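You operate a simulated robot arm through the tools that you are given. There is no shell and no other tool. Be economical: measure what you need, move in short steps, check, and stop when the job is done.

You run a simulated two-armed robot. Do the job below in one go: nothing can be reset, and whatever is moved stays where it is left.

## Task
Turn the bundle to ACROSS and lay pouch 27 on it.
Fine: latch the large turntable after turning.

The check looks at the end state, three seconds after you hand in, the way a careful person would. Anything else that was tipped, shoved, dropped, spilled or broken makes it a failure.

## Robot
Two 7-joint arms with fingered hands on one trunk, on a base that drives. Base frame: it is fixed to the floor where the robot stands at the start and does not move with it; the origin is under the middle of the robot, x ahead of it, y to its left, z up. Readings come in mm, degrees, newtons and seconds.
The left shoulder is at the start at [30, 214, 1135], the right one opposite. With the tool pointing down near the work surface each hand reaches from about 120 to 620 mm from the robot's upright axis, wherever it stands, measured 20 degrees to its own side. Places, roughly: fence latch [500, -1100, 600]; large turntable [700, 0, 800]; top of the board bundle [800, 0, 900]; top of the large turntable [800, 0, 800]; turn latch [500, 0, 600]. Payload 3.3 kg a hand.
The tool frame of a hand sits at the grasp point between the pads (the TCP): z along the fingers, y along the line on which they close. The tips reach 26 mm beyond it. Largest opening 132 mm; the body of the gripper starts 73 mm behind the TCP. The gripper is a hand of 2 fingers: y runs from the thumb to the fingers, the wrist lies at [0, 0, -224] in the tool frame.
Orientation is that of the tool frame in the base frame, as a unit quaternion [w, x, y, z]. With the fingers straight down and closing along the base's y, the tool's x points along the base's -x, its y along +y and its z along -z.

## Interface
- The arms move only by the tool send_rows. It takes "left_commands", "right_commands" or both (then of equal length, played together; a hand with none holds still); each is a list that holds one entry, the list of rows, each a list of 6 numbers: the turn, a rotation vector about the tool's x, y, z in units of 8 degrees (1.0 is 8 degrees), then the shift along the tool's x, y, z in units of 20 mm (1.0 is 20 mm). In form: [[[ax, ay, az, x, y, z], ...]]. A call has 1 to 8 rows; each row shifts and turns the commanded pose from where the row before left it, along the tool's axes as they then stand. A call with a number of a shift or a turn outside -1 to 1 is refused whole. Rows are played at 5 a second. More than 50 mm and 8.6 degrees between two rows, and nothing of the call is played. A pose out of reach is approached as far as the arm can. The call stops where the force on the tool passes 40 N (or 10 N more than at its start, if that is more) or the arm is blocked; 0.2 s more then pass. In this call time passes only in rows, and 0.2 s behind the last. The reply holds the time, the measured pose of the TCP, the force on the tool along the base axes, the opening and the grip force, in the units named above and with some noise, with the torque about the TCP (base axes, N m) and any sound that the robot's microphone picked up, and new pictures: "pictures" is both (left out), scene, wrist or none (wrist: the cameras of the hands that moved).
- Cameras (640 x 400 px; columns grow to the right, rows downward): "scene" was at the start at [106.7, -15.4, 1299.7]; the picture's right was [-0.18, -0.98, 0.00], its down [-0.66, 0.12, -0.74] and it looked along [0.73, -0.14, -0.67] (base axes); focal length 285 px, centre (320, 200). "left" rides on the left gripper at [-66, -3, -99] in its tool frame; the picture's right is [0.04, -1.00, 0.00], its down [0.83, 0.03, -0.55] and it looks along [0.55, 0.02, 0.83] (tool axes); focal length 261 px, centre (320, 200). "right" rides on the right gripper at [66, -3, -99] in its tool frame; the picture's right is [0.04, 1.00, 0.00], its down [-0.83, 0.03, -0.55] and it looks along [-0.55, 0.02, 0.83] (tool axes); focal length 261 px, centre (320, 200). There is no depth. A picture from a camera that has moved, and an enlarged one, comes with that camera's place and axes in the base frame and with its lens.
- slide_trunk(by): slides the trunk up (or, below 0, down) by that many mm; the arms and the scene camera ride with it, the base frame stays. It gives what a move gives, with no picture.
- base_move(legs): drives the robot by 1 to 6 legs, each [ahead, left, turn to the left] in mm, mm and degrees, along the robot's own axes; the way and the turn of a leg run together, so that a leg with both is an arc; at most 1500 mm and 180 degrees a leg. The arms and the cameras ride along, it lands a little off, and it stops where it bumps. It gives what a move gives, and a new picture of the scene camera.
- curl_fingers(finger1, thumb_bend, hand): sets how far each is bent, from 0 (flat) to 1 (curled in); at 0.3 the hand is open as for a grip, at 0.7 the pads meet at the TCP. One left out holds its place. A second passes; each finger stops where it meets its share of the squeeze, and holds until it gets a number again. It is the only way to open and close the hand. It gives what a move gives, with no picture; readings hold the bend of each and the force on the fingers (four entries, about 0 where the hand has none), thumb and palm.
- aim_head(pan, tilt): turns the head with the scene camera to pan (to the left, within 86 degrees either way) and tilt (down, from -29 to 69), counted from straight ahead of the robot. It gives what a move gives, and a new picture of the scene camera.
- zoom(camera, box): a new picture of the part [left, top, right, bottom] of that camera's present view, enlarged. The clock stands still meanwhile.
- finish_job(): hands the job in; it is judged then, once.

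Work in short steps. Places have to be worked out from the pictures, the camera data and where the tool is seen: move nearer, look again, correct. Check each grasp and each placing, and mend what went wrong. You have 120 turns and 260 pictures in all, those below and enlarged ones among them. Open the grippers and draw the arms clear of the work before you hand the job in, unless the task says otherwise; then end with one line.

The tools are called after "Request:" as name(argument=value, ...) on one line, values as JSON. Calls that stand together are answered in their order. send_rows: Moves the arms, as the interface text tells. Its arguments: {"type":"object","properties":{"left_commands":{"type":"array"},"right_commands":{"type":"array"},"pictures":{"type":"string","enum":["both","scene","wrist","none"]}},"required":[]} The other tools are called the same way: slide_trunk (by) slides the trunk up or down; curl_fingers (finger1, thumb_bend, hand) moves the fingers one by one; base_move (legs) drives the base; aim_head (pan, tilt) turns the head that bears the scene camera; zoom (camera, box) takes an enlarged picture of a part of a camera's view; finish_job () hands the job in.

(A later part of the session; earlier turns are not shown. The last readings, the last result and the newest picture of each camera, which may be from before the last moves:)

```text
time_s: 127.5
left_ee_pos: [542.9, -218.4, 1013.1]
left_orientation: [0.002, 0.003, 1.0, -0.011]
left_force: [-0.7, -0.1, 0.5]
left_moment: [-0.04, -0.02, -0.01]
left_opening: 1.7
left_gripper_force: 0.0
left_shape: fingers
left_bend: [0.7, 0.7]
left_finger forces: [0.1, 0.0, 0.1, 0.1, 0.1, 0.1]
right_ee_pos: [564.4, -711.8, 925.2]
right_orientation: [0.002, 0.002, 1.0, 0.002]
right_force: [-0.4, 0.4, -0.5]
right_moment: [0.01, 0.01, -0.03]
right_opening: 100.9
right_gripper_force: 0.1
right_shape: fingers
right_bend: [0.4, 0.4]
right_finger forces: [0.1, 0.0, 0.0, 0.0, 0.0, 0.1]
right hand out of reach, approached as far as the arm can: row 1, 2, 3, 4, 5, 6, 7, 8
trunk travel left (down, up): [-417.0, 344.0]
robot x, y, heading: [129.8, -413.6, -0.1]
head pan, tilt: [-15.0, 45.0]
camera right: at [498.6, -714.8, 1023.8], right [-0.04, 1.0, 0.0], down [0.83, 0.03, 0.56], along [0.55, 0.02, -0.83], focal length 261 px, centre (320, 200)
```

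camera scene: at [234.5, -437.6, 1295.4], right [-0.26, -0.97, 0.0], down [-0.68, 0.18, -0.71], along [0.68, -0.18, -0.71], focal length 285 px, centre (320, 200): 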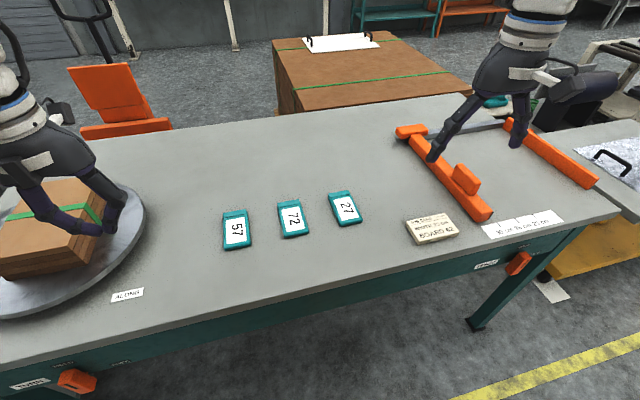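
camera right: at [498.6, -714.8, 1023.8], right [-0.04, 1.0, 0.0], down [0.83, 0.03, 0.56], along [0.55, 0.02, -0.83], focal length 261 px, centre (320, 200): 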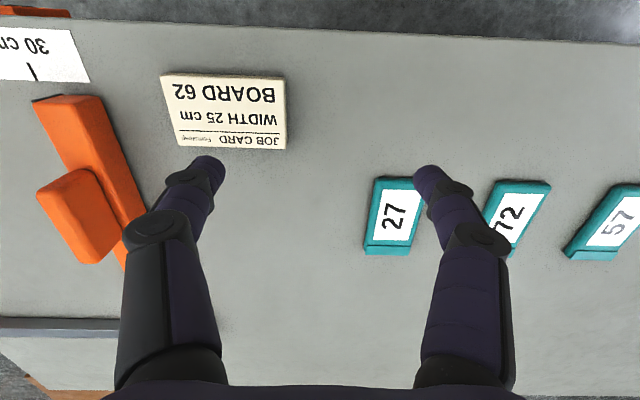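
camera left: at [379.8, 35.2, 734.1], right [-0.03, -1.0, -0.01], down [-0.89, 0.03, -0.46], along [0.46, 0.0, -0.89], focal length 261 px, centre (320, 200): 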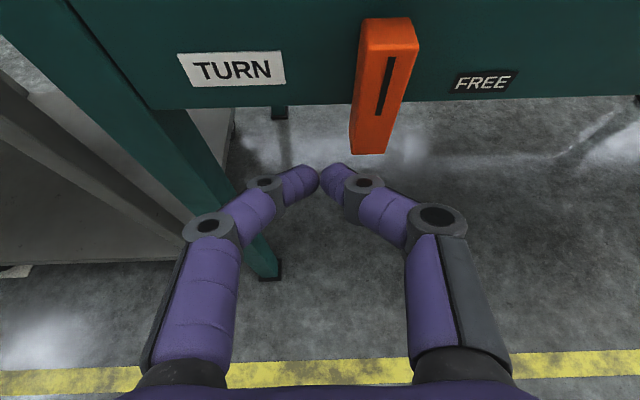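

The arm lags at this height; I descend further since reach grows lower down.

Request:
send_rows(right_commands=[[[0, 0, 0, 0, 0, 0.8], [0, 0, 0, 0, 0, 0.8], [0, 0, 0, 0.3, 0, 0], [0, 0, 0, 0, 0, 0]]], pictures="wrist")

```text
time_s: 128.5
left_ee_pos: [543.2, -219.1, 1012.7]
left_orientation: [0.001, 0.004, 1.0, -0.011]
left_force: [-0.3, -1.0, -0.1]
left_moment: [-0.01, 0.01, 0.0]
left_opening: 1.8
left_gripper_force: 0.1
left_shape: fingers
left_bend: [0.7, 0.7]
left_finger forces: [0.1, 0.0, 0.1, 0.0, 0.1, 0.0]
right_ee_pos: [560.0, -712.4, 895.2]
right_orientation: [0.0, 0.002, 1.0, 0.001]
right_force: [0.1, 0.1, -0.5]
right_moment: [0.01, 0.02, 0.02]
right_opening: 100.9
right_gripper_force: 0.1
right_shape: fingers
right_bend: [0.4, 0.4]
right_finger forces: [0.1, 0.0, 0.1, 0.1, 0.1, 0.0]
trunk travel left (down, up): [-417.0, 344.0]
robot x, y, heading: [126.9, -417.6, -0.2]
head pan, tilt: [-15.0, 45.0]
camera right: at [492.6, -714.8, 992.6], right [-0.04, 1.0, 0.0], down [0.83, 0.03, 0.55], along [0.55, 0.02, -0.83], focal length 261 px, centre (320, 200)
```

right: 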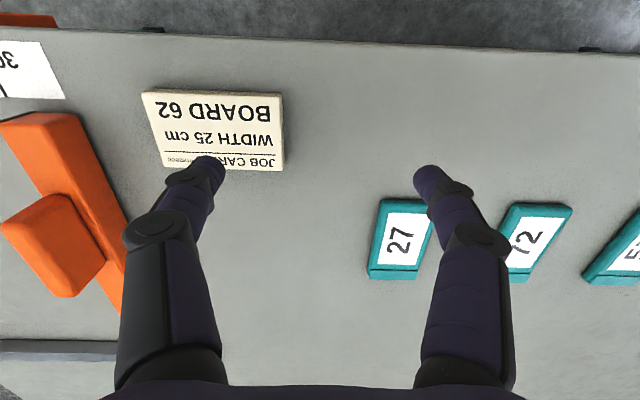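

Moving toward the pouch in y first, then x.

Request:
send_rows(right_commands=[[[0, 0, 0, 0, 0.9, 0], [0, 0, 0, 0, 0.9, 0], [0, 0, 0, -0.3, 0.9, 0], [0, 0, 0, -0.8, 0.9, 0], [0, 0, 0, -0.9, 0.7, 0], [0, 0, 0, -0.9, 0, 0], [0, 0, 0, -0.9, 0, 0], [0, 0, 0, -0.9, 0, 0]]], pictures="wrist")

```text
time_s: 130.3
left_ee_pos: [543.1, -219.0, 1013.5]
left_orientation: [0.002, 0.003, 1.0, -0.012]
left_force: [-0.4, -0.5, 1.0]
left_moment: [0.0, 0.01, -0.03]
left_opening: 1.6
left_gripper_force: 0.0
left_shape: fingers
left_bend: [0.7, 0.7]
left_finger forces: [0.0, 0.1, 0.0, 0.0, 0.0, 0.0]
right_ee_pos: [563.5, -710.2, 903.8]
right_orientation: [0.001, 0.001, 1.0, 0.001]
right_force: [-0.3, -0.8, -0.5]
right_moment: [0.0, 0.03, 0.0]
right_opening: 101.1
right_gripper_force: 0.2
right_shape: fingers
right_bend: [0.4, 0.4]
right_finger forces: [0.0, 0.0, 0.1, 0.0, 0.0, 0.0]
right hand out of reach, approached as far as the arm can: row 1, 2, 3, 4, 5, 6, 7, 8
trunk travel left (down, up): [-417.0, 344.0]
robot x, y, heading: [130.6, -411.4, 0.2]
head pan, tilt: [-15.0, 45.0]
camera right: at [498.2, -712.6, 1002.0], right [-0.04, 1.0, 0.0], down [0.83, 0.03, 0.55], along [0.55, 0.02, -0.83], focal length 261 px, centre (320, 200)
```

right: 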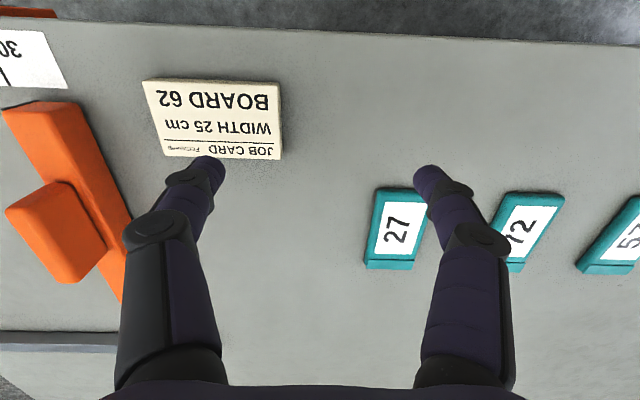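

The right arm is stuck on a boundary here. I lift and retract, then shift toward the arm's centre line before extending.

Request:
send_rows(right_commands=[[[0, 0, 0, 0.9, 0, -0.9], [0, 0, 0, 0.9, 0, -0.9], [0, 0, 0, 0.9, 0, -0.9], [0, 0, 0, 0, 0.9, -0.5], [0, 0, 0, 0, 0.9, -0.5], [0, 0, 0, 0, 0.9, 0], [0, 0, 0, 0, 0.9, 0], [0, 0, 0, 0, 0.9, 0]]], pictures="none")

Request:
send_rows(right_commands=[[[0, 0, 0, -0.9, 0, 0.5], [0, 0, 0, -0.9, 0, 0.5], [0, 0, 0, -0.9, 0, 0.5], [0, 0, 0, -0.9, 0, 0.5], [0, 0, 0, -0.9, 0, 0.5], [0, 0, 0, -0.9, 0, 0.5]]], pictures="both")

```text
time_s: 132.1
left_ee_pos: [544.2, -218.6, 1014.0]
left_orientation: [0.002, 0.004, 1.0, -0.012]
left_force: [-0.2, -0.1, -0.1]
left_moment: [-0.02, -0.01, -0.01]
left_opening: 1.7
left_gripper_force: 0.1
left_shape: fingers
left_bend: [0.7, 0.7]
left_finger forces: [0.0, 0.0, 0.0, 0.0, 0.0, 0.1]
right_ee_pos: [499.5, -664.2, 984.9]
right_orientation: [0.001, 0.002, 1.0, 0.002]
right_force: [0.2, 0.4, -0.2]
right_moment: [0.0, 0.01, -0.03]
right_opening: 101.2
right_gripper_force: 0.2
right_shape: fingers
right_bend: [0.4, 0.4]
right_finger forces: [0.0, 0.0, 0.1, 0.0, 0.0, 0.0]
right hand out of reach, approached as far as the arm can: row 6, 7, 8
trunk travel left (down, up): [-417.0, 344.0]
robot x, y, heading: [127.8, -419.3, 0.2]
head pan, tilt: [-15.0, 45.0]
```

```text
time_s: 133.5
left_ee_pos: [544.0, -218.6, 1012.6]
left_orientation: [0.002, 0.003, 1.0, -0.01]
left_force: [0.1, -0.2, -0.4]
left_moment: [0.01, 0.02, 0.01]
left_opening: 1.8
left_gripper_force: 0.0
left_shape: fingers
left_bend: [0.7, 0.7]
left_finger forces: [0.0, 0.0, 0.1, 0.0, 0.0, 0.0]
right_ee_pos: [563.0, -713.5, 940.2]
right_orientation: [0.001, 0.002, 1.0, 0.003]
right_force: [-0.7, 0.0, 0.5]
right_moment: [-0.02, 0.01, 0.04]
right_opening: 100.8
right_gripper_force: 0.1
right_shape: fingers
right_bend: [0.4, 0.4]
right_finger forces: [0.1, 0.0, 0.1, 0.0, 0.1, 0.0]
right hand out of reach, approached as far as the arm can: row 1, 2, 3, 4, 5, 6
trunk travel left (down, up): [-417.0, 344.0]
robot x, y, heading: [130.0, -416.2, 0.2]
head pan, tilt: [-15.0, 45.0]
camera scene: at [233.0, -437.9, 1295.6], right [-0.26, -0.97, 0.0], down [-0.68, 0.18, -0.71], along [0.68, -0.18, -0.71], focal length 285 px, centre (320, 200)
camera right: at [496.9, -717.8, 1037.7], right [-0.04, 1.0, 0.0], down [0.83, 0.03, 0.56], along [0.55, 0.02, -0.83], focal length 261 px, centre (320, 200)
```

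scene: 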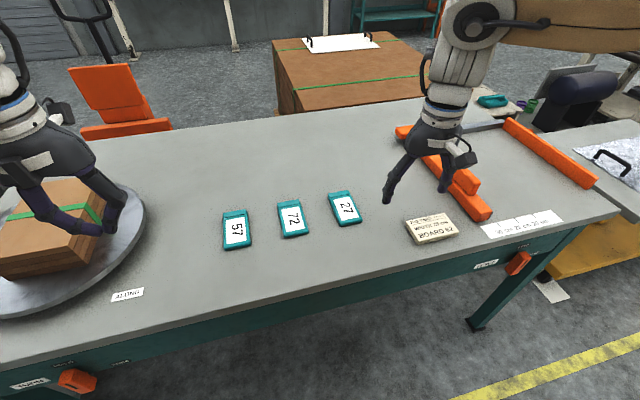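
right: 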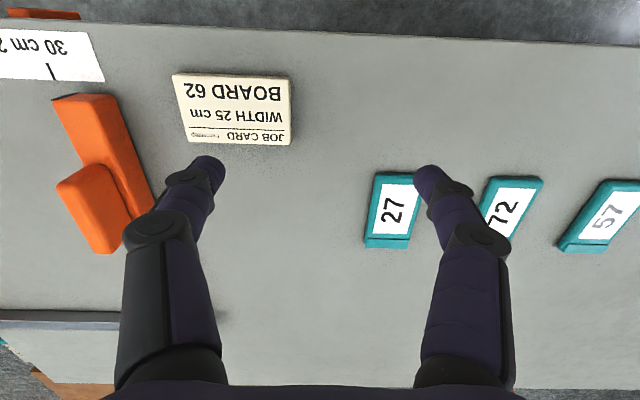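

I test whether yawing the right hand frees the wrist limit (mirror of how the left arm behaved).

Request:
send_rows(right_commands=[[[0, 0, -1, 0, 0, 0], [0, 0, -1, 0, 0, 0], [0, 0, -1, 0, 0, 0], [0, 0, 0, -0.5, 0.9, 0], [0, 0, 0, -0.5, 0.9, 0], [0, 0, 0, -0.5, 0.9, 0]]], pictures="none")

```text
time_s: 134.9
left_ee_pos: [543.5, -218.3, 1013.0]
left_orientation: [0.002, 0.004, 1.0, -0.011]
left_force: [-0.6, 0.0, -0.1]
left_moment: [-0.01, -0.02, -0.02]
left_opening: 1.6
left_gripper_force: 0.0
left_shape: fingers
left_bend: [0.7, 0.7]
left_finger forces: [0.0, 0.0, 0.0, 0.0, 0.0, 0.1]
right_ee_pos: [539.2, -685.7, 942.1]
right_orientation: [0.002, -0.207, 0.978, 0.002]
right_force: [0.1, -0.1, 0.4]
right_moment: [-0.02, -0.03, 0.01]
right_opening: 101.1
right_gripper_force: 0.1
right_shape: fingers
right_bend: [0.4, 0.4]
right_finger forces: [0.0, 0.0, 0.0, 0.0, 0.0, 0.0]
right hand out of reach, approached as far as the arm can: row 4, 5, 6
trunk travel left (down, up): [-417.0, 344.0]
robot x, y, heading: [130.5, -415.5, -0.2]
head pan, tilt: [-15.0, 45.0]
```

Reach should be better with the hand further below the shoulder. I raise the trunk 120 mm, lower the hand correspondingly, and retry.

Request:
slide_trunk(by=120)

Request:
send_rows(right_commands=[[[0, 0, 1, 0, 0, 1], [0, 0, 1, 0, 0, 1], [0, 0, 1, 0, 0, 1], [0, 0, 0, 0, 0, 1], [0, 0, 0, 0, 0, 1], [0, 0, 0, 0, 0, 1], [0, 0, 0, 0, 0, 1], [0, 0, 0, 0, 0, 0.5]]], pictures="none")

Request:
send_rows(right_commands=[[[0, 0, 0, 0, 0.9, 0], [0, 0, 0, -0.3, 0.9, 0], [0, 0, 0, -0.6, 0.9, 0], [0, 0, 0, -0.8, 0.3, 0], [0, 0, 0, -0.8, 0, 0], [0, 0, 0, -0.8, 0, 0]]], pictures="wrist")

```text
time_s: 136.4
left_ee_pos: [543.9, -218.4, 1132.7]
left_orientation: [0.002, 0.003, 1.0, -0.011]
left_force: [0.8, 0.0, 0.7]
left_moment: [0.0, -0.01, 0.02]
left_opening: 1.7
left_gripper_force: 0.1
left_shape: fingers
left_bend: [0.7, 0.7]
left_finger forces: [0.0, 0.1, 0.0, 0.1, 0.0, 0.0]
right_ee_pos: [537.1, -686.8, 1067.1]
right_orientation: [0.01, -0.206, 0.978, 0.001]
right_force: [-0.4, -0.5, -0.4]
right_moment: [0.01, 0.0, -0.01]
right_opening: 100.6
right_gripper_force: 0.0
right_shape: fingers
right_bend: [0.4, 0.4]
right_finger forces: [0.0, 0.1, 0.1, 0.0, 0.0, 0.0]
trunk travel left (down, up): [-537.0, 224.0]
robot x, y, heading: [127.6, -417.7, -0.1]
head pan, tilt: [-15.0, 45.0]
```

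```text
time_s: 138.2
left_ee_pos: [544.2, -218.9, 1132.7]
left_orientation: [0.002, 0.003, 1.0, -0.011]
left_force: [-0.8, -0.1, -0.4]
left_moment: [-0.02, -0.01, 0.0]
left_opening: 1.6
left_gripper_force: 0.0
left_shape: fingers
left_bend: [0.7, 0.7]
left_finger forces: [0.0, 0.1, 0.0, 0.0, 0.0, 0.0]
right_ee_pos: [517.3, -712.6, 934.0]
right_orientation: [0.01, 0.002, 1.0, 0.004]
right_force: [-0.2, -0.1, 0.1]
right_moment: [-0.02, -0.04, 0.02]
right_opening: 101.0
right_gripper_force: 0.1
right_shape: fingers
right_bend: [0.4, 0.4]
right_finger forces: [0.0, 0.0, 0.0, 0.0, 0.0, 0.1]
right hand out of reach, approached as far as the arm can: row 4, 5, 6, 7, 8
trunk travel left (down, up): [-537.0, 224.0]
robot x, y, heading: [128.6, -414.3, -0.2]
head pan, tilt: [-15.0, 45.0]
```

```text
time_s: 139.6
left_ee_pos: [544.2, -218.7, 1132.1]
left_orientation: [0.003, 0.003, 1.0, -0.012]
left_force: [0.6, -0.3, -0.2]
left_moment: [-0.02, -0.03, -0.05]
left_opening: 1.8
left_gripper_force: 0.0
left_shape: fingers
left_bend: [0.7, 0.7]
left_finger forces: [0.0, 0.1, 0.0, 0.0, 0.1, 0.0]
right_ee_pos: [540.7, -707.1, 971.2]
right_orientation: [0.011, 0.002, 1.0, 0.005]
right_force: [0.6, -0.1, -0.5]
right_moment: [-0.01, -0.01, 0.01]
right_opening: 100.7
right_gripper_force: 0.1
right_shape: fingers
right_bend: [0.4, 0.4]
right_finger forces: [0.0, 0.1, 0.1, 0.1, 0.0, 0.0]
right hand out of reach, approached as far as the arm can: row 1, 2, 3, 4, 5, 6
trunk travel left (down, up): [-537.0, 224.0]
robot x, y, heading: [132.0, -412.9, -0.1]
head pan, tilt: [-15.0, 45.0]
camera right: at [472.7, -710.9, 1068.3], right [-0.04, 1.0, 0.01], down [0.82, 0.03, 0.57], along [0.57, 0.03, -0.82], focal length 261 px, centre (320, 200)
```

right: 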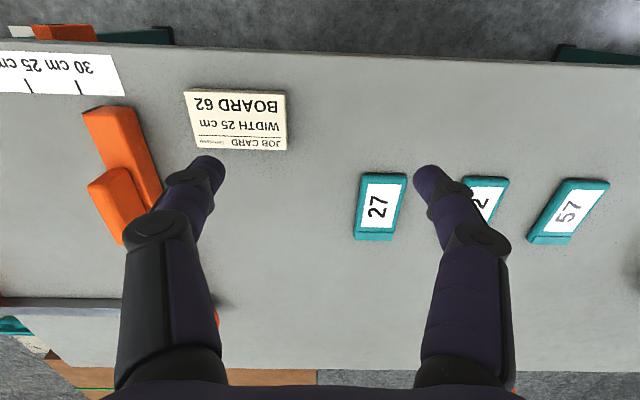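

The right arm stays limited, while the left arm's working region is proven. I'll use the left hand: restore the trunk, tuck the right hand up, and drive right so pouch 27 lies in the left hand's zone.

Request:
slide_trunk(by=-120)

Request:
send_rows(right_commands=[[[0, 0, 0, 0.8, -0.5, -1], [0, 0, 0, 0.8, -0.5, -1], [0, 0, 0, 0.8, -0.5, -1], [0, 0, 0, 0.5, -0.5, -1], [0, 0, 0, 0, 0, -1], [0, 0, 0, 0, 0, -1], [0, 0, 0, 0, 0, -1], [0, 0, 0, 0, 0, -1]]], pictures="none")

Request:
aim_head(pan=-50, tilt=35)

```text
time_s: 141.1
left_ee_pos: [543.7, -218.8, 1012.6]
left_orientation: [0.002, 0.003, 1.0, -0.011]
left_force: [-0.3, -0.2, 0.1]
left_moment: [0.05, 0.01, -0.04]
left_opening: 1.7
left_gripper_force: 0.0
left_shape: fingers
left_bend: [0.7, 0.7]
left_finger forces: [0.0, 0.0, 0.0, 0.0, 0.0, 0.0]
right_ee_pos: [540.7, -707.7, 852.5]
right_orientation: [0.01, 0.002, 1.0, 0.003]
right_force: [-0.6, 0.6, -0.6]
right_moment: [0.01, 0.02, 0.02]
right_opening: 100.9
right_gripper_force: 0.1
right_shape: fingers
right_bend: [0.4, 0.4]
right_finger forces: [0.0, 0.1, 0.0, 0.1, 0.0, 0.0]
trunk travel left (down, up): [-417.0, 344.0]
robot x, y, heading: [129.5, -416.6, -0.0]
head pan, tilt: [-15.0, 45.0]
```

```text
time_s: 142.9
left_ee_pos: [544.5, -218.8, 1012.0]
left_orientation: [0.003, 0.003, 1.0, -0.011]
left_force: [0.2, -0.7, 0.0]
left_moment: [0.0, -0.02, 0.0]
left_opening: 1.5
left_gripper_force: 0.1
left_shape: fingers
left_bend: [0.7, 0.7]
left_finger forces: [0.1, 0.0, 0.1, 0.0, 0.1, 0.1]
right_ee_pos: [478.5, -746.2, 1009.0]
right_orientation: [0.008, 0.002, 1.0, 0.002]
right_force: [0.8, 0.4, -0.5]
right_moment: [0.0, -0.02, 0.02]
right_opening: 101.1
right_gripper_force: 0.1
right_shape: fingers
right_bend: [0.4, 0.4]
right_finger forces: [0.0, 0.0, 0.1, 0.0, 0.0, 0.0]
trunk travel left (down, up): [-417.0, 344.0]
robot x, y, heading: [126.8, -419.3, -0.2]
head pan, tilt: [-15.0, 45.0]
```

```text
time_s: 143.9
left_ee_pos: [543.5, -219.5, 1012.7]
left_orientation: [0.001, 0.003, 1.0, -0.011]
left_force: [0.4, 0.3, -0.2]
left_moment: [-0.01, 0.01, 0.03]
left_opening: 1.8
left_gripper_force: 0.1
left_shape: fingers
left_bend: [0.7, 0.7]
left_finger forces: [0.0, 0.0, 0.1, 0.0, 0.0, 0.0]
right_ee_pos: [478.8, -746.7, 1008.6]
right_orientation: [0.008, 0.001, 1.0, 0.003]
right_force: [-1.1, 0.8, -0.5]
right_moment: [0.05, -0.02, 0.02]
right_opening: 101.1
right_gripper_force: 0.1
right_shape: fingers
right_bend: [0.4, 0.4]
right_finger forces: [0.0, 0.0, 0.0, 0.1, 0.1, 0.1]
trunk travel left (down, up): [-417.0, 344.0]
robot x, y, heading: [129.1, -417.1, -0.1]
head pan, tilt: [-50.0, 35.0]
camera scene: at [210.6, -483.9, 1310.4], right [-0.77, -0.64, 0.0], down [-0.37, 0.44, -0.82], along [0.53, -0.63, -0.57], focal length 285 px, centre (320, 200)
```

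scene: 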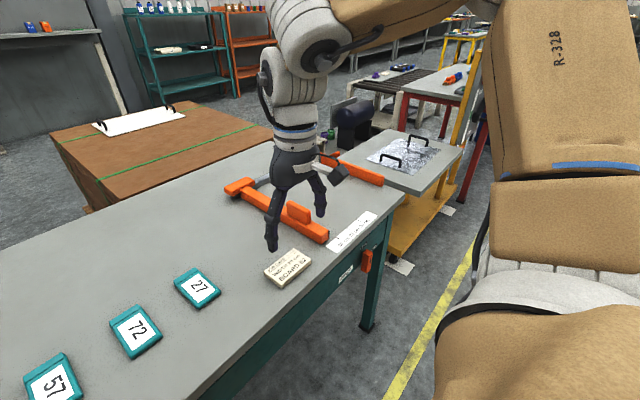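

Driving fully right could bring the right elbow near the yellow cart, so instead I turn the robot 30° right, which puts pouch 27 in the left hand's zone.

Request:
base_move(legs=[[0, 0, -30], [40, -105, 0]])

Request:
curl_fingers(hand="left", finger1=0.42, thumb_bend=0.42)

Request:
aim_head(pan=15, tilt=45)

Request:
zoom(camera="left", box=[0, 0, 640, 400])

```text
time_s: 146.7
left_ee_pos: [565.2, -572.0, 1012.6]
left_orientation: [-0.001, 0.267, 0.964, -0.01]
left_force: [0.2, -0.1, -0.1]
left_moment: [0.01, -0.03, 0.02]
left_opening: 1.9
left_gripper_force: 0.1
left_shape: fingers
left_bend: [0.7, 0.7]
left_finger forces: [0.0, 0.1, 0.0, 0.0, 0.1, 0.0]
right_ee_pos: [240.4, -991.1, 1008.6]
right_orientation: [0.01, 0.266, 0.964, 0.001]
right_force: [-0.1, 0.0, 0.3]
right_moment: [0.05, -0.01, -0.01]
right_opening: 100.7
right_gripper_force: 0.1
right_shape: fingers
right_bend: [0.4, 0.4]
right_finger forces: [0.0, 0.1, 0.1, 0.0, 0.0, 0.0]
trunk travel left (down, up): [-417.0, 344.0]
robot x, y, heading: [109.4, -528.5, -30.6]
head pan, tilt: [-50.0, 35.0]
camera scene: at [144.4, -629.6, 1310.3], right [-0.99, -0.16, 0.0], down [-0.09, 0.57, -0.82], along [0.13, -0.81, -0.57], focal length 285 px, centre (320, 200)
```

scene: 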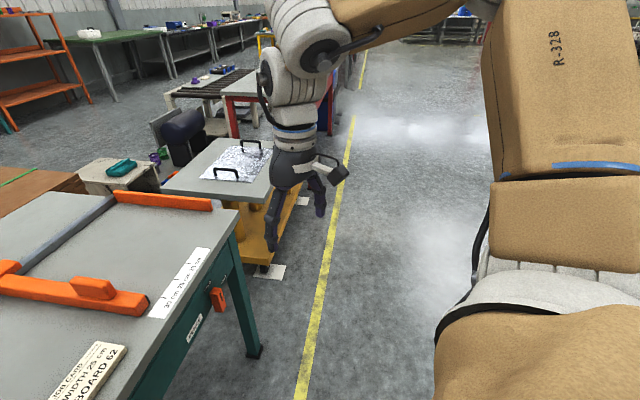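

```text
time_s: 147.7
left_ee_pos: [565.5, -570.3, 1012.7]
left_orientation: [0.0, 0.268, 0.963, -0.012]
left_force: [-0.2, -0.3, -0.7]
left_moment: [0.0, 0.0, -0.02]
left_opening: 93.0
left_gripper_force: 0.1
left_shape: fingers
left_bend: [0.42, 0.42]
left_finger forces: [0.0, 0.0, 0.0, 0.0, 0.1, 0.1]
right_ee_pos: [240.0, -991.5, 1008.5]
right_orientation: [0.009, 0.267, 0.964, 0.0]
right_force: [0.5, -1.1, 0.3]
right_moment: [0.03, 0.0, 0.01]
right_opening: 100.7
right_gripper_force: 0.1
right_shape: fingers
right_bend: [0.4, 0.4]
right_finger forces: [0.0, 0.0, 0.0, 0.0, 0.0, 0.0]
trunk travel left (down, up): [-417.0, 344.0]
robot x, y, heading: [108.1, -527.7, -30.9]
head pan, tilt: [-50.0, 35.0]
```

```text
time_s: 149.0
left_ee_pos: [567.3, -570.5, 1013.4]
left_orientation: [0.0, 0.269, 0.963, -0.012]
left_force: [0.2, 0.4, -0.1]
left_moment: [0.01, 0.01, 0.01]
left_opening: 93.1
left_gripper_force: 0.1
left_shape: fingers
left_bend: [0.42, 0.42]
left_finger forces: [0.0, 0.0, 0.0, 0.0, 0.0, 0.1]
right_ee_pos: [240.9, -991.0, 1009.4]
right_orientation: [0.009, 0.266, 0.964, -0.001]
right_force: [-0.3, 0.8, 1.3]
right_moment: [0.03, -0.01, 0.02]
right_opening: 100.9
right_gripper_force: 0.0
right_shape: fingers
right_bend: [0.4, 0.4]
right_finger forces: [0.1, 0.0, 0.0, 0.0, 0.1, 0.0]
trunk travel left (down, up): [-417.0, 344.0]
robot x, y, heading: [109.9, -532.2, -30.9]
head pan, tilt: [15.0, 45.0]
camera scene: at [208.9, -563.1, 1295.6], right [-0.27, -0.96, 0.0], down [-0.68, 0.19, -0.71], along [0.68, -0.19, -0.71], focal length 285 px, centre (320, 200)
```

scene: 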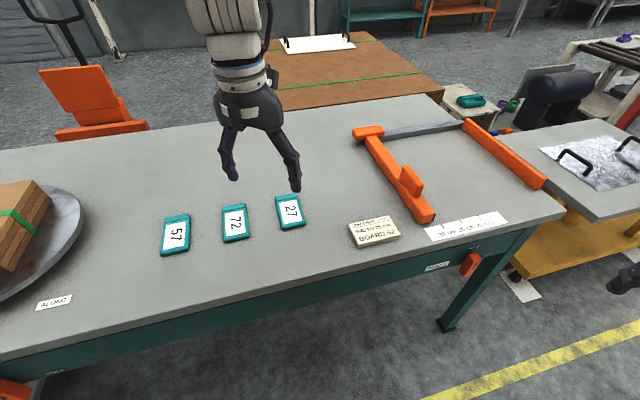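

```text
1.00 times, centred on (320, 200) of left (not enlarged: the box is as wide or as high as the picture)
camera zoom: at [622.5, -604.4, 1113.2], right [-0.55, -0.83, 0.02], down [-0.69, 0.47, 0.55], along [-0.47, 0.29, -0.84], focal length 261 px, centre (320, 200)
```

zoom: 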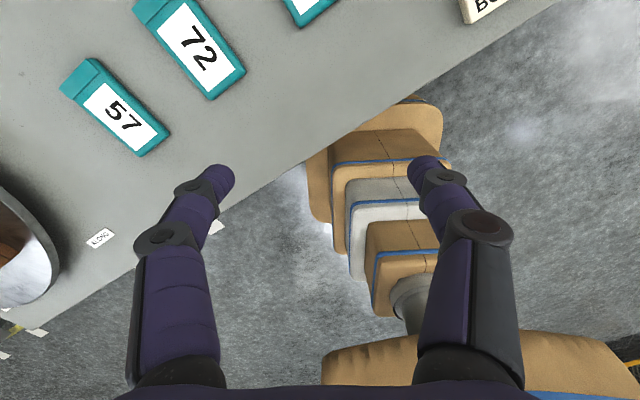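

Unrolling to align with the pouch, lowering somewhat.

Request:
send_rows(left_commands=[[[0, 0, -0.97, 0, 0, 0.6], [0, 0, -0.97, 0, 0, 0.6], [0, 0, -0.97, 0, 0, 0.6], [0, 0, -0.97, 0, 0, 0.6], [0, 0, 0, -0.7, -0.4, 0.6], [0, 0, 0, -0.7, -0.4, 0.6], [0, 0, 0, -0.7, -0.4, 0.6], [0, 0, 0, -0.7, -0.4, 0.6]]], pictures="wrist")

```text
time_s: 150.8
left_ee_pos: [623.1, -602.9, 917.1]
left_orientation: [-0.003, -0.001, 1.0, -0.01]
left_force: [-0.7, 0.2, -0.3]
left_moment: [-0.03, 0.0, 0.04]
left_opening: 93.1
left_gripper_force: 0.0
left_shape: fingers
left_bend: [0.42, 0.42]
left_finger forces: [0.0, 0.0, 0.1, 0.1, 0.1, 0.0]
right_ee_pos: [241.3, -989.6, 1008.8]
right_orientation: [0.01, 0.266, 0.964, 0.001]
right_force: [-0.4, 0.8, 0.6]
right_moment: [0.01, 0.01, -0.01]
right_opening: 101.0
right_gripper_force: 0.1
right_shape: fingers
right_bend: [0.4, 0.4]
right_finger forces: [0.1, 0.1, 0.0, 0.0, 0.0, 0.0]
trunk travel left (down, up): [-417.0, 344.0]
robot x, y, heading: [108.4, -525.1, -30.8]
head pan, tilt: [15.0, 45.0]
camera left: at [689.8, -604.3, 1016.6], right [-0.04, -1.0, 0.02], down [-0.83, 0.05, 0.56], along [-0.56, 0.01, -0.83], focal length 261 px, centre (320, 200)
```

left: 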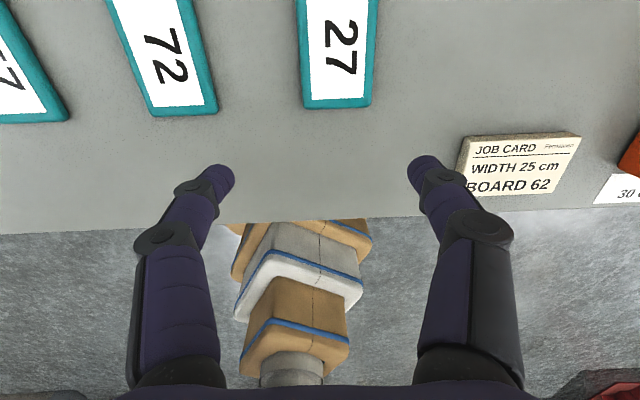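

Pouch 27 spans y −592…−646 with clear gaps. Moving over its middle (x≈675, y≈−619) and down to ~850.

Request:
send_rows(left_commands=[[[0, 0, 0, -0.7, -0.3, 0.4], [0, 0, 0, -0.7, -0.3, 0.4], [0, 0, 0, -0.7, -0.2, 0.5], [0, 0, 0, -0.5, 0, 0.6], [0, 0, 0, 0, 0, 0.7], [0, 0, 0, 0, 0, 0.7]]], pictures="both")

```text
time_s: 152.2
left_ee_pos: [675.2, -621.6, 850.3]
left_orientation: [-0.003, 0.0, 1.0, -0.01]
left_force: [-0.4, -1.3, 0.3]
left_moment: [-0.01, -0.04, 0.01]
left_opening: 93.0
left_gripper_force: 0.0
left_shape: fingers
left_bend: [0.42, 0.42]
left_finger forces: [0.0, 0.1, 0.1, 0.0, 0.1, 0.0]
right_ee_pos: [240.4, -989.4, 1009.5]
right_orientation: [0.009, 0.266, 0.964, 0.0]
right_force: [0.3, 0.3, 0.5]
right_moment: [0.03, 0.05, 0.0]
right_opening: 100.9
right_gripper_force: 0.2
right_shape: fingers
right_bend: [0.4, 0.4]
right_finger forces: [0.0, 0.1, 0.0, 0.0, 0.0, 0.0]
trunk travel left (down, up): [-417.0, 344.0]
robot x, y, heading: [111.0, -528.1, -30.7]
head pan, tilt: [15.0, 45.0]
camera scene: at [209.1, -563.1, 1295.6], right [-0.27, -0.96, 0.0], down [-0.68, 0.19, -0.71], along [0.68, -0.19, -0.71], focal length 285 px, centre (320, 200)
camera left: at [741.2, -622.7, 950.0], right [-0.04, -1.0, 0.02], down [-0.83, 0.05, 0.56], along [-0.56, 0.01, -0.83], focal length 261 px, centre (320, 200)
```

scene: 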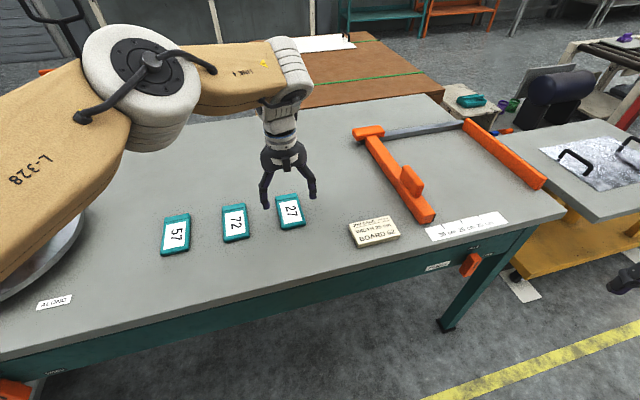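
left: 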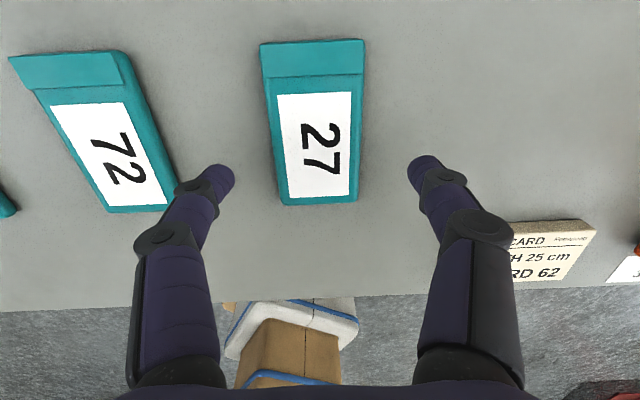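

Centred. Lowering to about z 818 in small steps, watching for contact.

Request:
send_rows(left_commands=[[[0, 0, 0, -0.4, 0.05, 0.6], [0, 0, 0, 0, 0, 0.5], [0, 0, 0, 0, 0, 0.4]]], pictures="none")

```text
time_s: 153.0
left_ee_pos: [681.2, -621.7, 820.3]
left_orientation: [-0.004, 0.0, 1.0, -0.01]
left_force: [0.7, 0.0, -0.9]
left_moment: [0.02, 0.0, -0.01]
left_opening: 93.2
left_gripper_force: 0.0
left_shape: fingers
left_bend: [0.42, 0.42]
left_finger forces: [0.0, 0.0, 0.0, 0.1, 0.0, 0.0]
right_ee_pos: [240.8, -990.2, 1009.9]
right_orientation: [0.009, 0.266, 0.964, 0.001]
right_force: [1.3, 0.1, 0.0]
right_moment: [0.04, 0.01, 0.02]
right_opening: 100.6
right_gripper_force: 0.0
right_shape: fingers
right_bend: [0.4, 0.4]
right_finger forces: [0.1, 0.1, 0.0, 0.0, 0.0, 0.1]
trunk travel left (down, up): [-417.0, 344.0]
robot x, y, heading: [110.2, -531.4, -30.7]
head pan, tilt: [15.0, 45.0]
```

No contact yet; down another few mm until it just touches.

Request:
send_rows(left_commands=[[[0, 0, 0, 0, 0, 0.25], [0, 0, 0, 0, 0, 0.25]]], pictures="wrist")

```text
time_s: 153.6
left_ee_pos: [681.9, -621.9, 812.1]
left_orientation: [-0.003, 0.0, 1.0, -0.01]
left_force: [0.0, 0.2, 3.0]
left_moment: [0.14, -0.01, -0.01]
left_opening: 93.4
left_gripper_force: 1.5
left_shape: fingers
left_bend: [0.42, 0.42]
left_finger forces: [3.1, 0.1, 0.1, 0.0, 0.0, 0.0]
right_ee_pos: [240.0, -989.9, 1008.5]
right_orientation: [0.01, 0.267, 0.964, 0.001]
right_force: [0.5, 0.8, 0.4]
right_moment: [0.05, -0.03, 0.01]
right_opening: 101.0
right_gripper_force: 0.1
right_shape: fingers
right_bend: [0.4, 0.4]
right_finger forces: [0.0, 0.0, 0.1, 0.1, 0.0, 0.1]
trunk travel left (down, up): [-417.0, 344.0]
robot x, y, heading: [109.7, -524.4, -30.9]
head pan, tilt: [15.0, 45.0]
camera left: at [747.9, -622.7, 911.9], right [-0.04, -1.0, 0.02], down [-0.83, 0.05, 0.56], along [-0.56, 0.01, -0.83], focal length 261 px, centre (320, 200)
```

left: 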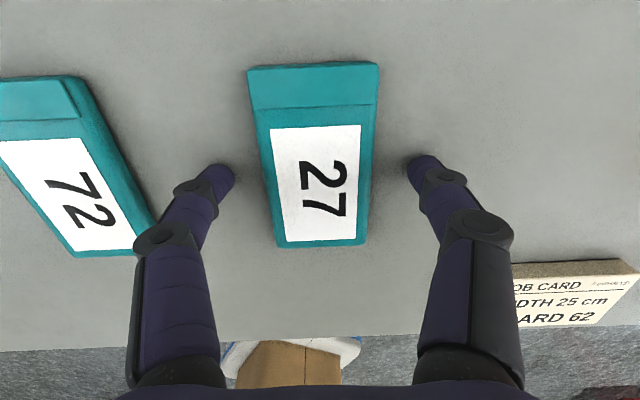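

Just touching the table. I raise 3 mm and close on the pouch's sides.

Request:
send_rows(left_commands=[[[0, 0, 0, 0, 0, -0.2]]], pictures="none")

Request:
curl_fingers(hand="left", finger1=0.62, thumb_bend=0.62)

Request:
zoom(camera="left", box=[0, 0, 640, 400])

```text
time_s: 154.0
left_ee_pos: [681.3, -621.4, 814.7]
left_orientation: [-0.004, 0.001, 1.0, -0.01]
left_force: [0.0, -0.6, -0.2]
left_moment: [0.0, 0.0, 0.02]
left_opening: 93.5
left_gripper_force: 0.1
left_shape: fingers
left_bend: [0.42, 0.42]
left_finger forces: [0.0, 0.0, 0.0, 0.1, 0.0, 0.0]
right_ee_pos: [241.3, -990.8, 1009.1]
right_orientation: [0.009, 0.267, 0.964, 0.0]
right_force: [0.5, 0.1, -0.1]
right_moment: [0.03, 0.01, -0.03]
right_opening: 100.9
right_gripper_force: 0.0
right_shape: fingers
right_bend: [0.4, 0.4]
right_finger forces: [0.0, 0.1, 0.1, 0.0, 0.0, 0.0]
trunk travel left (down, up): [-417.0, 344.0]
robot x, y, heading: [110.1, -526.0, -30.7]
head pan, tilt: [15.0, 45.0]
```

```text
time_s: 155.0
left_ee_pos: [680.3, -621.1, 815.3]
left_orientation: [-0.004, 0.0, 1.0, -0.01]
left_force: [-1.3, -0.9, 0.2]
left_moment: [0.0, 0.02, 0.0]
left_opening: 54.5
left_gripper_force: 8.0
left_shape: fingers
left_bend: [0.53, 0.58]
left_finger forces: [8.0, 0.0, 0.0, 0.1, 8.0, 0.1]
right_ee_pos: [240.3, -990.4, 1008.9]
right_orientation: [0.009, 0.267, 0.964, 0.001]
right_force: [-1.3, -0.5, -1.8]
right_moment: [-0.01, -0.02, 0.02]
right_opening: 101.0
right_gripper_force: 0.1
right_shape: fingers
right_bend: [0.4, 0.4]
right_finger forces: [0.0, 0.0, 0.0, 0.0, 0.1, 0.0]
trunk travel left (down, up): [-417.0, 344.0]
robot x, y, heading: [115.1, -528.4, -30.9]
head pan, tilt: [15.0, 45.0]
```

```text
1.00 times, centred on (320, 200) of left (not enlarged: the box is as wide or as high as the picture)
camera zoom: at [748.1, -622.4, 914.4], right [-0.04, -1.0, 0.02], down [-0.83, 0.05, 0.56], along [-0.56, 0.01, -0.83], focal length 261 px, centre (320, 200)
```

zoom: 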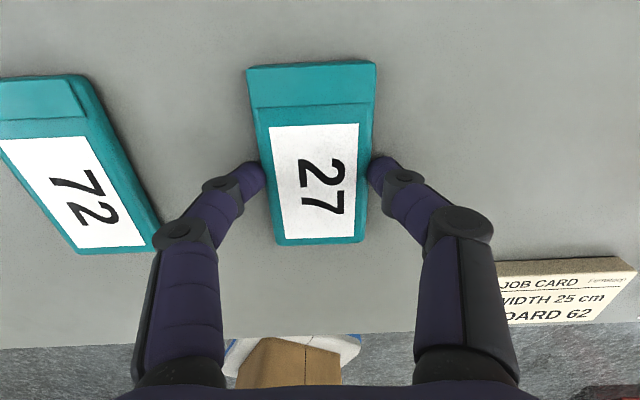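

Gripped at 54 mm with 8 N. Lifting and checking.

Request:
send_rows(left_commands=[[[0, 0, 0, 0, 0, -0.5], [0, 0, 0, 0, 0, -0.7], [0, 0, 0, 0, 0, -0.8], [0, 0, 0, 0, 0, -0.8], [0, 0, 0, 0, 0, -0.8], [0, 0, 0, 0, 0, -0.8]]], pictures="both")

```text
time_s: 156.4
left_ee_pos: [681.4, -619.8, 904.0]
left_orientation: [-0.004, 0.001, 1.0, -0.011]
left_force: [-0.2, -0.6, 0.4]
left_moment: [0.02, 0.0, -0.03]
left_opening: 54.7
left_gripper_force: 7.9
left_shape: fingers
left_bend: [0.53, 0.58]
left_finger forces: [8.0, 0.1, 0.0, 0.1, 8.0, 0.0]
right_ee_pos: [241.2, -990.3, 1009.8]
right_orientation: [0.009, 0.266, 0.964, 0.0]
right_force: [0.2, 0.4, 0.3]
right_moment: [0.05, 0.01, -0.01]
right_opening: 100.9
right_gripper_force: 0.1
right_shape: fingers
right_bend: [0.4, 0.4]
right_finger forces: [0.0, 0.0, 0.1, 0.1, 0.0, 0.1]
trunk travel left (down, up): [-417.0, 344.0]
robot x, y, heading: [110.1, -528.3, -30.9]
head pan, tilt: [15.0, 45.0]
camera scene: at [208.8, -563.1, 1295.6], right [-0.27, -0.96, 0.0], down [-0.68, 0.19, -0.71], along [0.68, -0.19, -0.71], focal length 285 px, centre (320, 200)
camera left: at [748.3, -620.5, 1003.5], right [-0.04, -1.0, 0.02], down [-0.83, 0.05, 0.56], along [-0.56, 0.01, -0.83], focal length 261 px, centre (320, 200)
```

scene: 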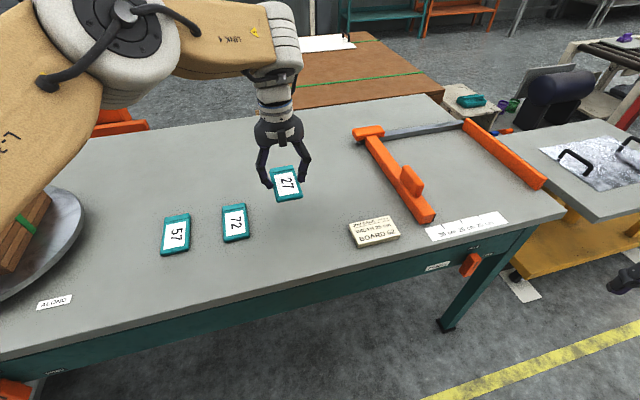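
left: 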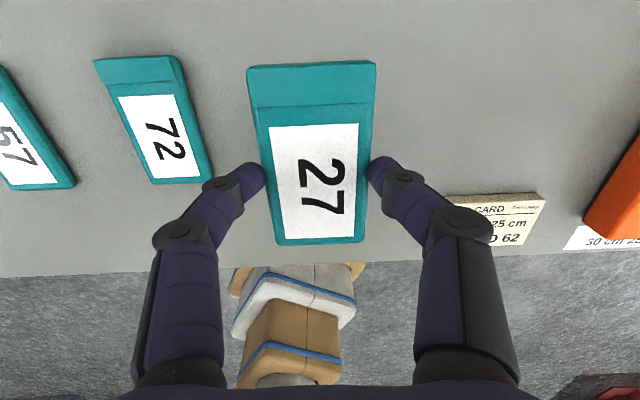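

Pouch held level. Bundle top is ≈890, centre ≈(729,−27). I raise the trunk 70 mm and translate the base (keeping its heading) so the hand goes over the bundle.

Request:
slide_trunk(by=70)

Request:
base_move(legs=[[-288, 518, 0]])

Request:
zoom(camera="left", box=[0, 0, 640, 400])

```text
time_s: 157.5
left_ee_pos: [680.8, -619.6, 973.0]
left_orientation: [-0.003, 0.0, 1.0, -0.011]
left_force: [0.4, -1.1, -0.5]
left_moment: [0.01, 0.04, -0.01]
left_opening: 54.6
left_gripper_force: 8.1
left_shape: fingers
left_bend: [0.53, 0.58]
left_finger forces: [8.0, 0.0, 0.0, 0.0, 8.0, 0.1]
right_ee_pos: [241.6, -990.2, 1079.3]
right_orientation: [0.009, 0.267, 0.964, 0.0]
right_force: [0.4, -0.1, 0.7]
right_moment: [-0.02, -0.03, 0.01]
right_opening: 101.1
right_gripper_force: 0.1
right_shape: fingers
right_bend: [0.4, 0.4]
right_finger forces: [0.1, 0.0, 0.1, 0.0, 0.0, 0.1]
trunk travel left (down, up): [-487.0, 274.0]
robot x, y, heading: [115.8, -526.8, -30.8]
head pan, tilt: [15.0, 45.0]
```

```text
time_s: 160.8
left_ee_pos: [694.8, -26.1, 973.8]
left_orientation: [-0.004, -0.003, 1.0, -0.011]
left_force: [-0.1, 0.3, 0.5]
left_moment: [-0.01, -0.01, 0.0]
left_opening: 54.3
left_gripper_force: 8.0
left_shape: fingers
left_bend: [0.53, 0.58]
left_finger forces: [8.0, 0.0, 0.2, 0.0, 8.0, 0.1]
right_ee_pos: [255.2, -400.6, 1080.3]
right_orientation: [0.01, 0.263, 0.965, 0.0]
right_force: [0.2, 0.3, 0.0]
right_moment: [0.0, -0.02, -0.02]
right_opening: 100.8
right_gripper_force: 0.0
right_shape: fingers
right_bend: [0.4, 0.4]
right_finger forces: [0.0, 0.0, 0.0, 0.1, 0.0, 0.0]
trunk travel left (down, up): [-487.0, 274.0]
robot x, y, heading: [120.8, 64.1, -30.4]
head pan, tilt: [15.0, 45.0]
camera scene: at [215.4, 31.0, 1366.0], right [-0.27, -0.96, 0.0], down [-0.68, 0.19, -0.71], along [0.68, -0.19, -0.71], focal length 285 px, centre (320, 200)
```

scene: 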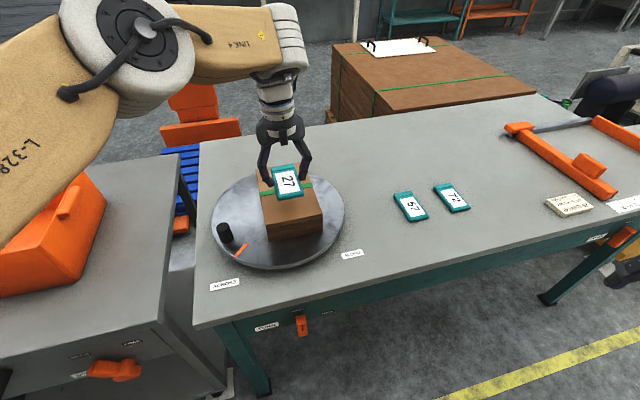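

```text
1.00 times, centred on (320, 200) of left (not enlarged: the box is as wide or as high as the picture)
camera zoom: at [761.3, -26.4, 1072.6], right [-0.03, -1.0, 0.02], down [-0.83, 0.04, 0.56], along [-0.56, 0.0, -0.83], focal length 261 px, centre (320, 200)
```

zoom: 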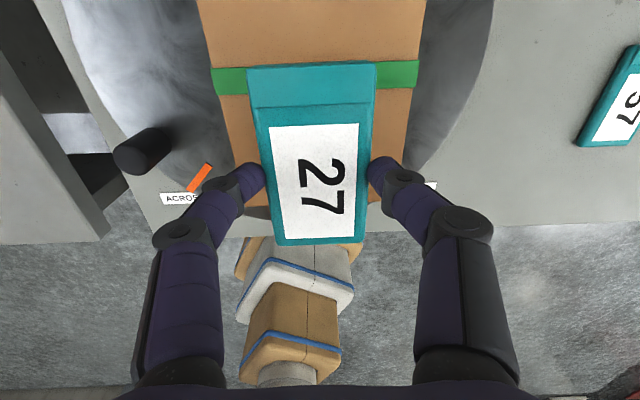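

Pouch is centred over the bundle. Lowering gradually until contact.

Request:
send_rows(left_commands=[[[0, 0, 0, -0.4, 0, 0.6], [0, 0, 0, 0, 0, 0.6], [0, 0, 0, 0, 0, 0.6], [0, 0, 0, 0, 0, 0.3]]], pictures="wrist")

```text
time_s: 161.8
left_ee_pos: [702.2, -26.9, 930.7]
left_orientation: [-0.004, -0.003, 1.0, -0.01]
left_force: [0.3, 0.1, -0.6]
left_moment: [0.02, 0.02, -0.04]
left_opening: 54.7
left_gripper_force: 8.1
left_shape: fingers
left_bend: [0.53, 0.58]
left_finger forces: [8.0, 0.0, 0.1, 0.0, 7.9, 0.0]
right_ee_pos: [255.3, -401.3, 1078.1]
right_orientation: [0.009, 0.263, 0.965, 0.0]
right_force: [0.8, 0.0, 0.1]
right_moment: [-0.01, -0.01, 0.01]
right_opening: 100.9
right_gripper_force: 0.1
right_shape: fingers
right_bend: [0.4, 0.4]
right_finger forces: [0.0, 0.1, 0.0, 0.0, 0.1, 0.0]
trunk travel left (down, up): [-487.0, 274.0]
robot x, y, heading: [120.6, 58.2, -30.2]
head pan, tilt: [15.0, 45.0]
camera left: at [769.0, -27.9, 1030.0], right [-0.04, -1.0, 0.02], down [-0.83, 0.04, 0.56], along [-0.56, 0.0, -0.83], focal length 261 px, centre (320, 200)
```

left: 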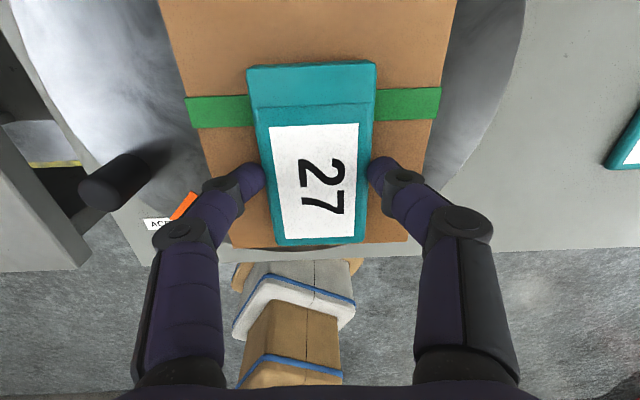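

Still no contact. Small steps down.

Request:
send_rows(left_commands=[[[0, 0, 0, 0, 0, 0.2], [0, 0, 0, 0, 0, 0.2], [0, 0, 0, 0, 0, 0.15]]], pictures="none")

Request:
zoom(camera="scene", box=[200, 120, 360, 280])

```text
time_s: 162.6
left_ee_pos: [701.8, -28.2, 921.8]
left_orientation: [-0.003, -0.004, 1.0, -0.011]
left_force: [-0.5, 0.9, 9.4]
left_moment: [0.23, -0.01, 0.0]
left_opening: 54.6
left_gripper_force: 10.8
left_shape: fingers
left_bend: [0.54, 0.58]
left_finger forces: [12.6, 0.1, 0.0, 0.1, 8.4, 0.0]
right_ee_pos: [256.3, -400.0, 1079.5]
right_orientation: [0.01, 0.263, 0.965, 0.001]
right_force: [-0.4, 0.4, 0.5]
right_moment: [-0.02, -0.03, -0.01]
right_opening: 100.9
right_gripper_force: 0.2
right_shape: fingers
right_bend: [0.4, 0.4]
right_finger forces: [0.0, 0.0, 0.0, 0.0, 0.0, 0.1]
trunk travel left (down, up): [-487.0, 274.0]
robot x, y, heading: [120.8, 61.3, -30.4]
head pan, tilt: [15.0, 45.0]
```

```text
2.50 times, centred on (280, 200) of scene
camera zoom: at [214.2, 30.4, 1366.2], right [-0.27, -0.96, 0.0], down [-0.68, 0.19, -0.71], along [0.68, -0.19, -0.71], focal length 713 px, centre (420, 200)
```

zoom: 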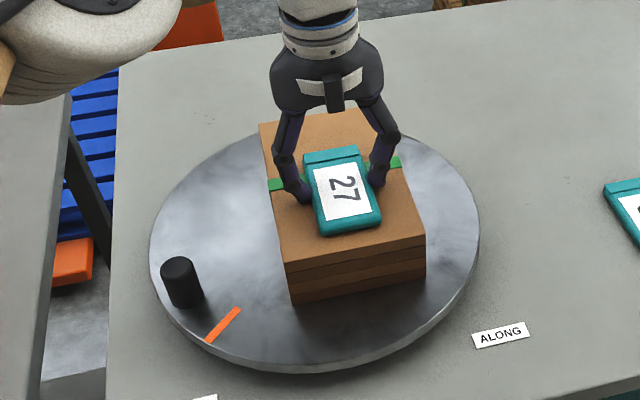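

Contact (9 N): the pouch rests on the bundle. I relieve 2 mm, then open gently.

Request:
send_rows(left_commands=[[[0, 0, 0, 0, 0, -0.1]]], pictures="none")

Request:
curl_fingers(hand="left", finger1=0.44, thumb_bend=0.44)

Request:
send_rows(left_commands=[[[0, 0, 0, 0, 0, -0.5], [0, 0, 0, 0, 0, -0.8], [0, 0, 0, 0, 0, -0.8], [0, 0, 0, 0, 0, -0.8]]], pictures="both")

```text
time_s: 163.0
left_ee_pos: [701.2, -27.3, 921.2]
left_orientation: [-0.004, -0.003, 1.0, -0.01]
left_force: [0.3, 0.2, 3.9]
left_moment: [-0.02, -0.01, -0.02]
left_opening: 54.5
left_gripper_force: 8.4
left_shape: fingers
left_bend: [0.54, 0.58]
left_finger forces: [7.8, 0.0, 0.0, 0.0, 8.8, 0.0]
right_ee_pos: [255.4, -400.7, 1078.7]
right_orientation: [0.009, 0.265, 0.964, 0.001]
right_force: [0.3, -0.1, 0.0]
right_moment: [-0.01, 0.02, -0.02]
right_opening: 100.9
right_gripper_force: 0.1
right_shape: fingers
right_bend: [0.4, 0.4]
right_finger forces: [0.1, 0.1, 0.0, 0.0, 0.1, 0.1]
trunk travel left (down, up): [-487.0, 274.0]
robot x, y, heading: [120.3, 59.6, -30.6]
head pan, tilt: [15.0, 45.0]
```

```text
time_s: 164.0
left_ee_pos: [702.2, -28.0, 922.0]
left_orientation: [-0.003, -0.003, 1.0, -0.011]
left_force: [0.8, -0.5, -0.5]
left_moment: [-0.02, 0.0, 0.01]
left_opening: 86.3
left_gripper_force: 0.1
left_shape: fingers
left_bend: [0.44, 0.44]
left_finger forces: [0.0, 0.0, 0.0, 0.1, 0.0, 0.0]
right_ee_pos: [254.4, -400.9, 1078.8]
right_orientation: [0.008, 0.263, 0.965, 0.001]
right_force: [0.0, 0.3, 0.5]
right_moment: [0.02, -0.01, -0.01]
right_opening: 100.8
right_gripper_force: 0.1
right_shape: fingers
right_bend: [0.4, 0.4]
right_finger forces: [0.0, 0.1, 0.0, 0.1, 0.0, 0.0]
trunk travel left (down, up): [-487.0, 274.0]
robot x, y, heading: [123.2, 61.5, -30.3]
head pan, tilt: [15.0, 45.0]
```

```text
time_s: 165.0
left_ee_pos: [697.2, -28.0, 980.7]
left_orientation: [-0.003, -0.004, 1.0, -0.009]
left_force: [-0.5, 0.0, 0.9]
left_moment: [-0.03, 0.03, 0.0]
left_opening: 86.2
left_gripper_force: 0.2
left_shape: fingers
left_bend: [0.44, 0.44]
left_finger forces: [0.0, 0.1, 0.1, 0.0, 0.1, 0.0]
left hand out of reach, approached as far as the arm can: row 3
right_ee_pos: [255.4, -399.7, 1079.5]
right_orientation: [0.01, 0.263, 0.965, 0.0]
right_force: [-0.2, 0.4, 0.3]
right_moment: [-0.01, 0.0, 0.01]
right_opening: 101.1
right_gripper_force: 0.1
right_shape: fingers
right_bend: [0.4, 0.4]
right_finger forces: [0.0, 0.0, 0.1, 0.0, 0.0, 0.0]
trunk travel left (down, up): [-487.0, 274.0]
robot x, y, heading: [123.2, 60.8, -30.2]
head pan, tilt: [15.0, 45.0]
camera scene: at [215.2, 30.4, 1366.0], right [-0.27, -0.96, 0.0], down [-0.68, 0.19, -0.71], along [0.68, -0.19, -0.71], focal length 285 px, centre (320, 200)
camera left: at [763.6, -28.0, 1080.0], right [-0.03, -1.0, 0.02], down [-0.83, 0.04, 0.56], along [-0.56, 0.0, -0.83], focal length 261 px, centre (320, 200)
```

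scene: 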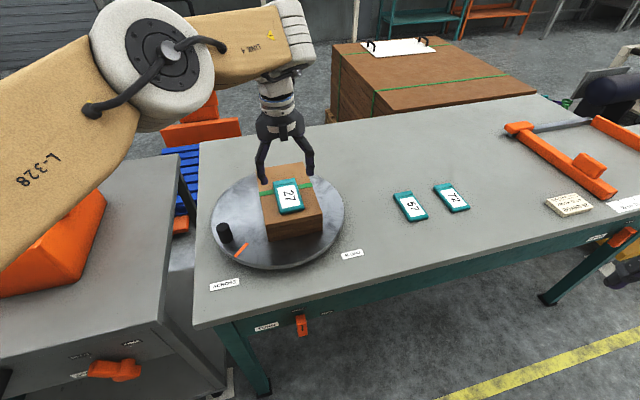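
left: 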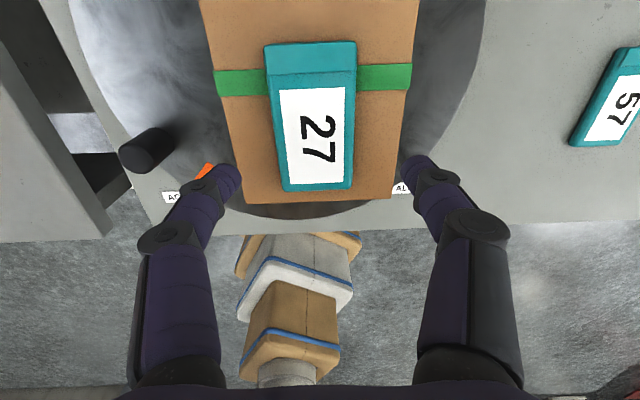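

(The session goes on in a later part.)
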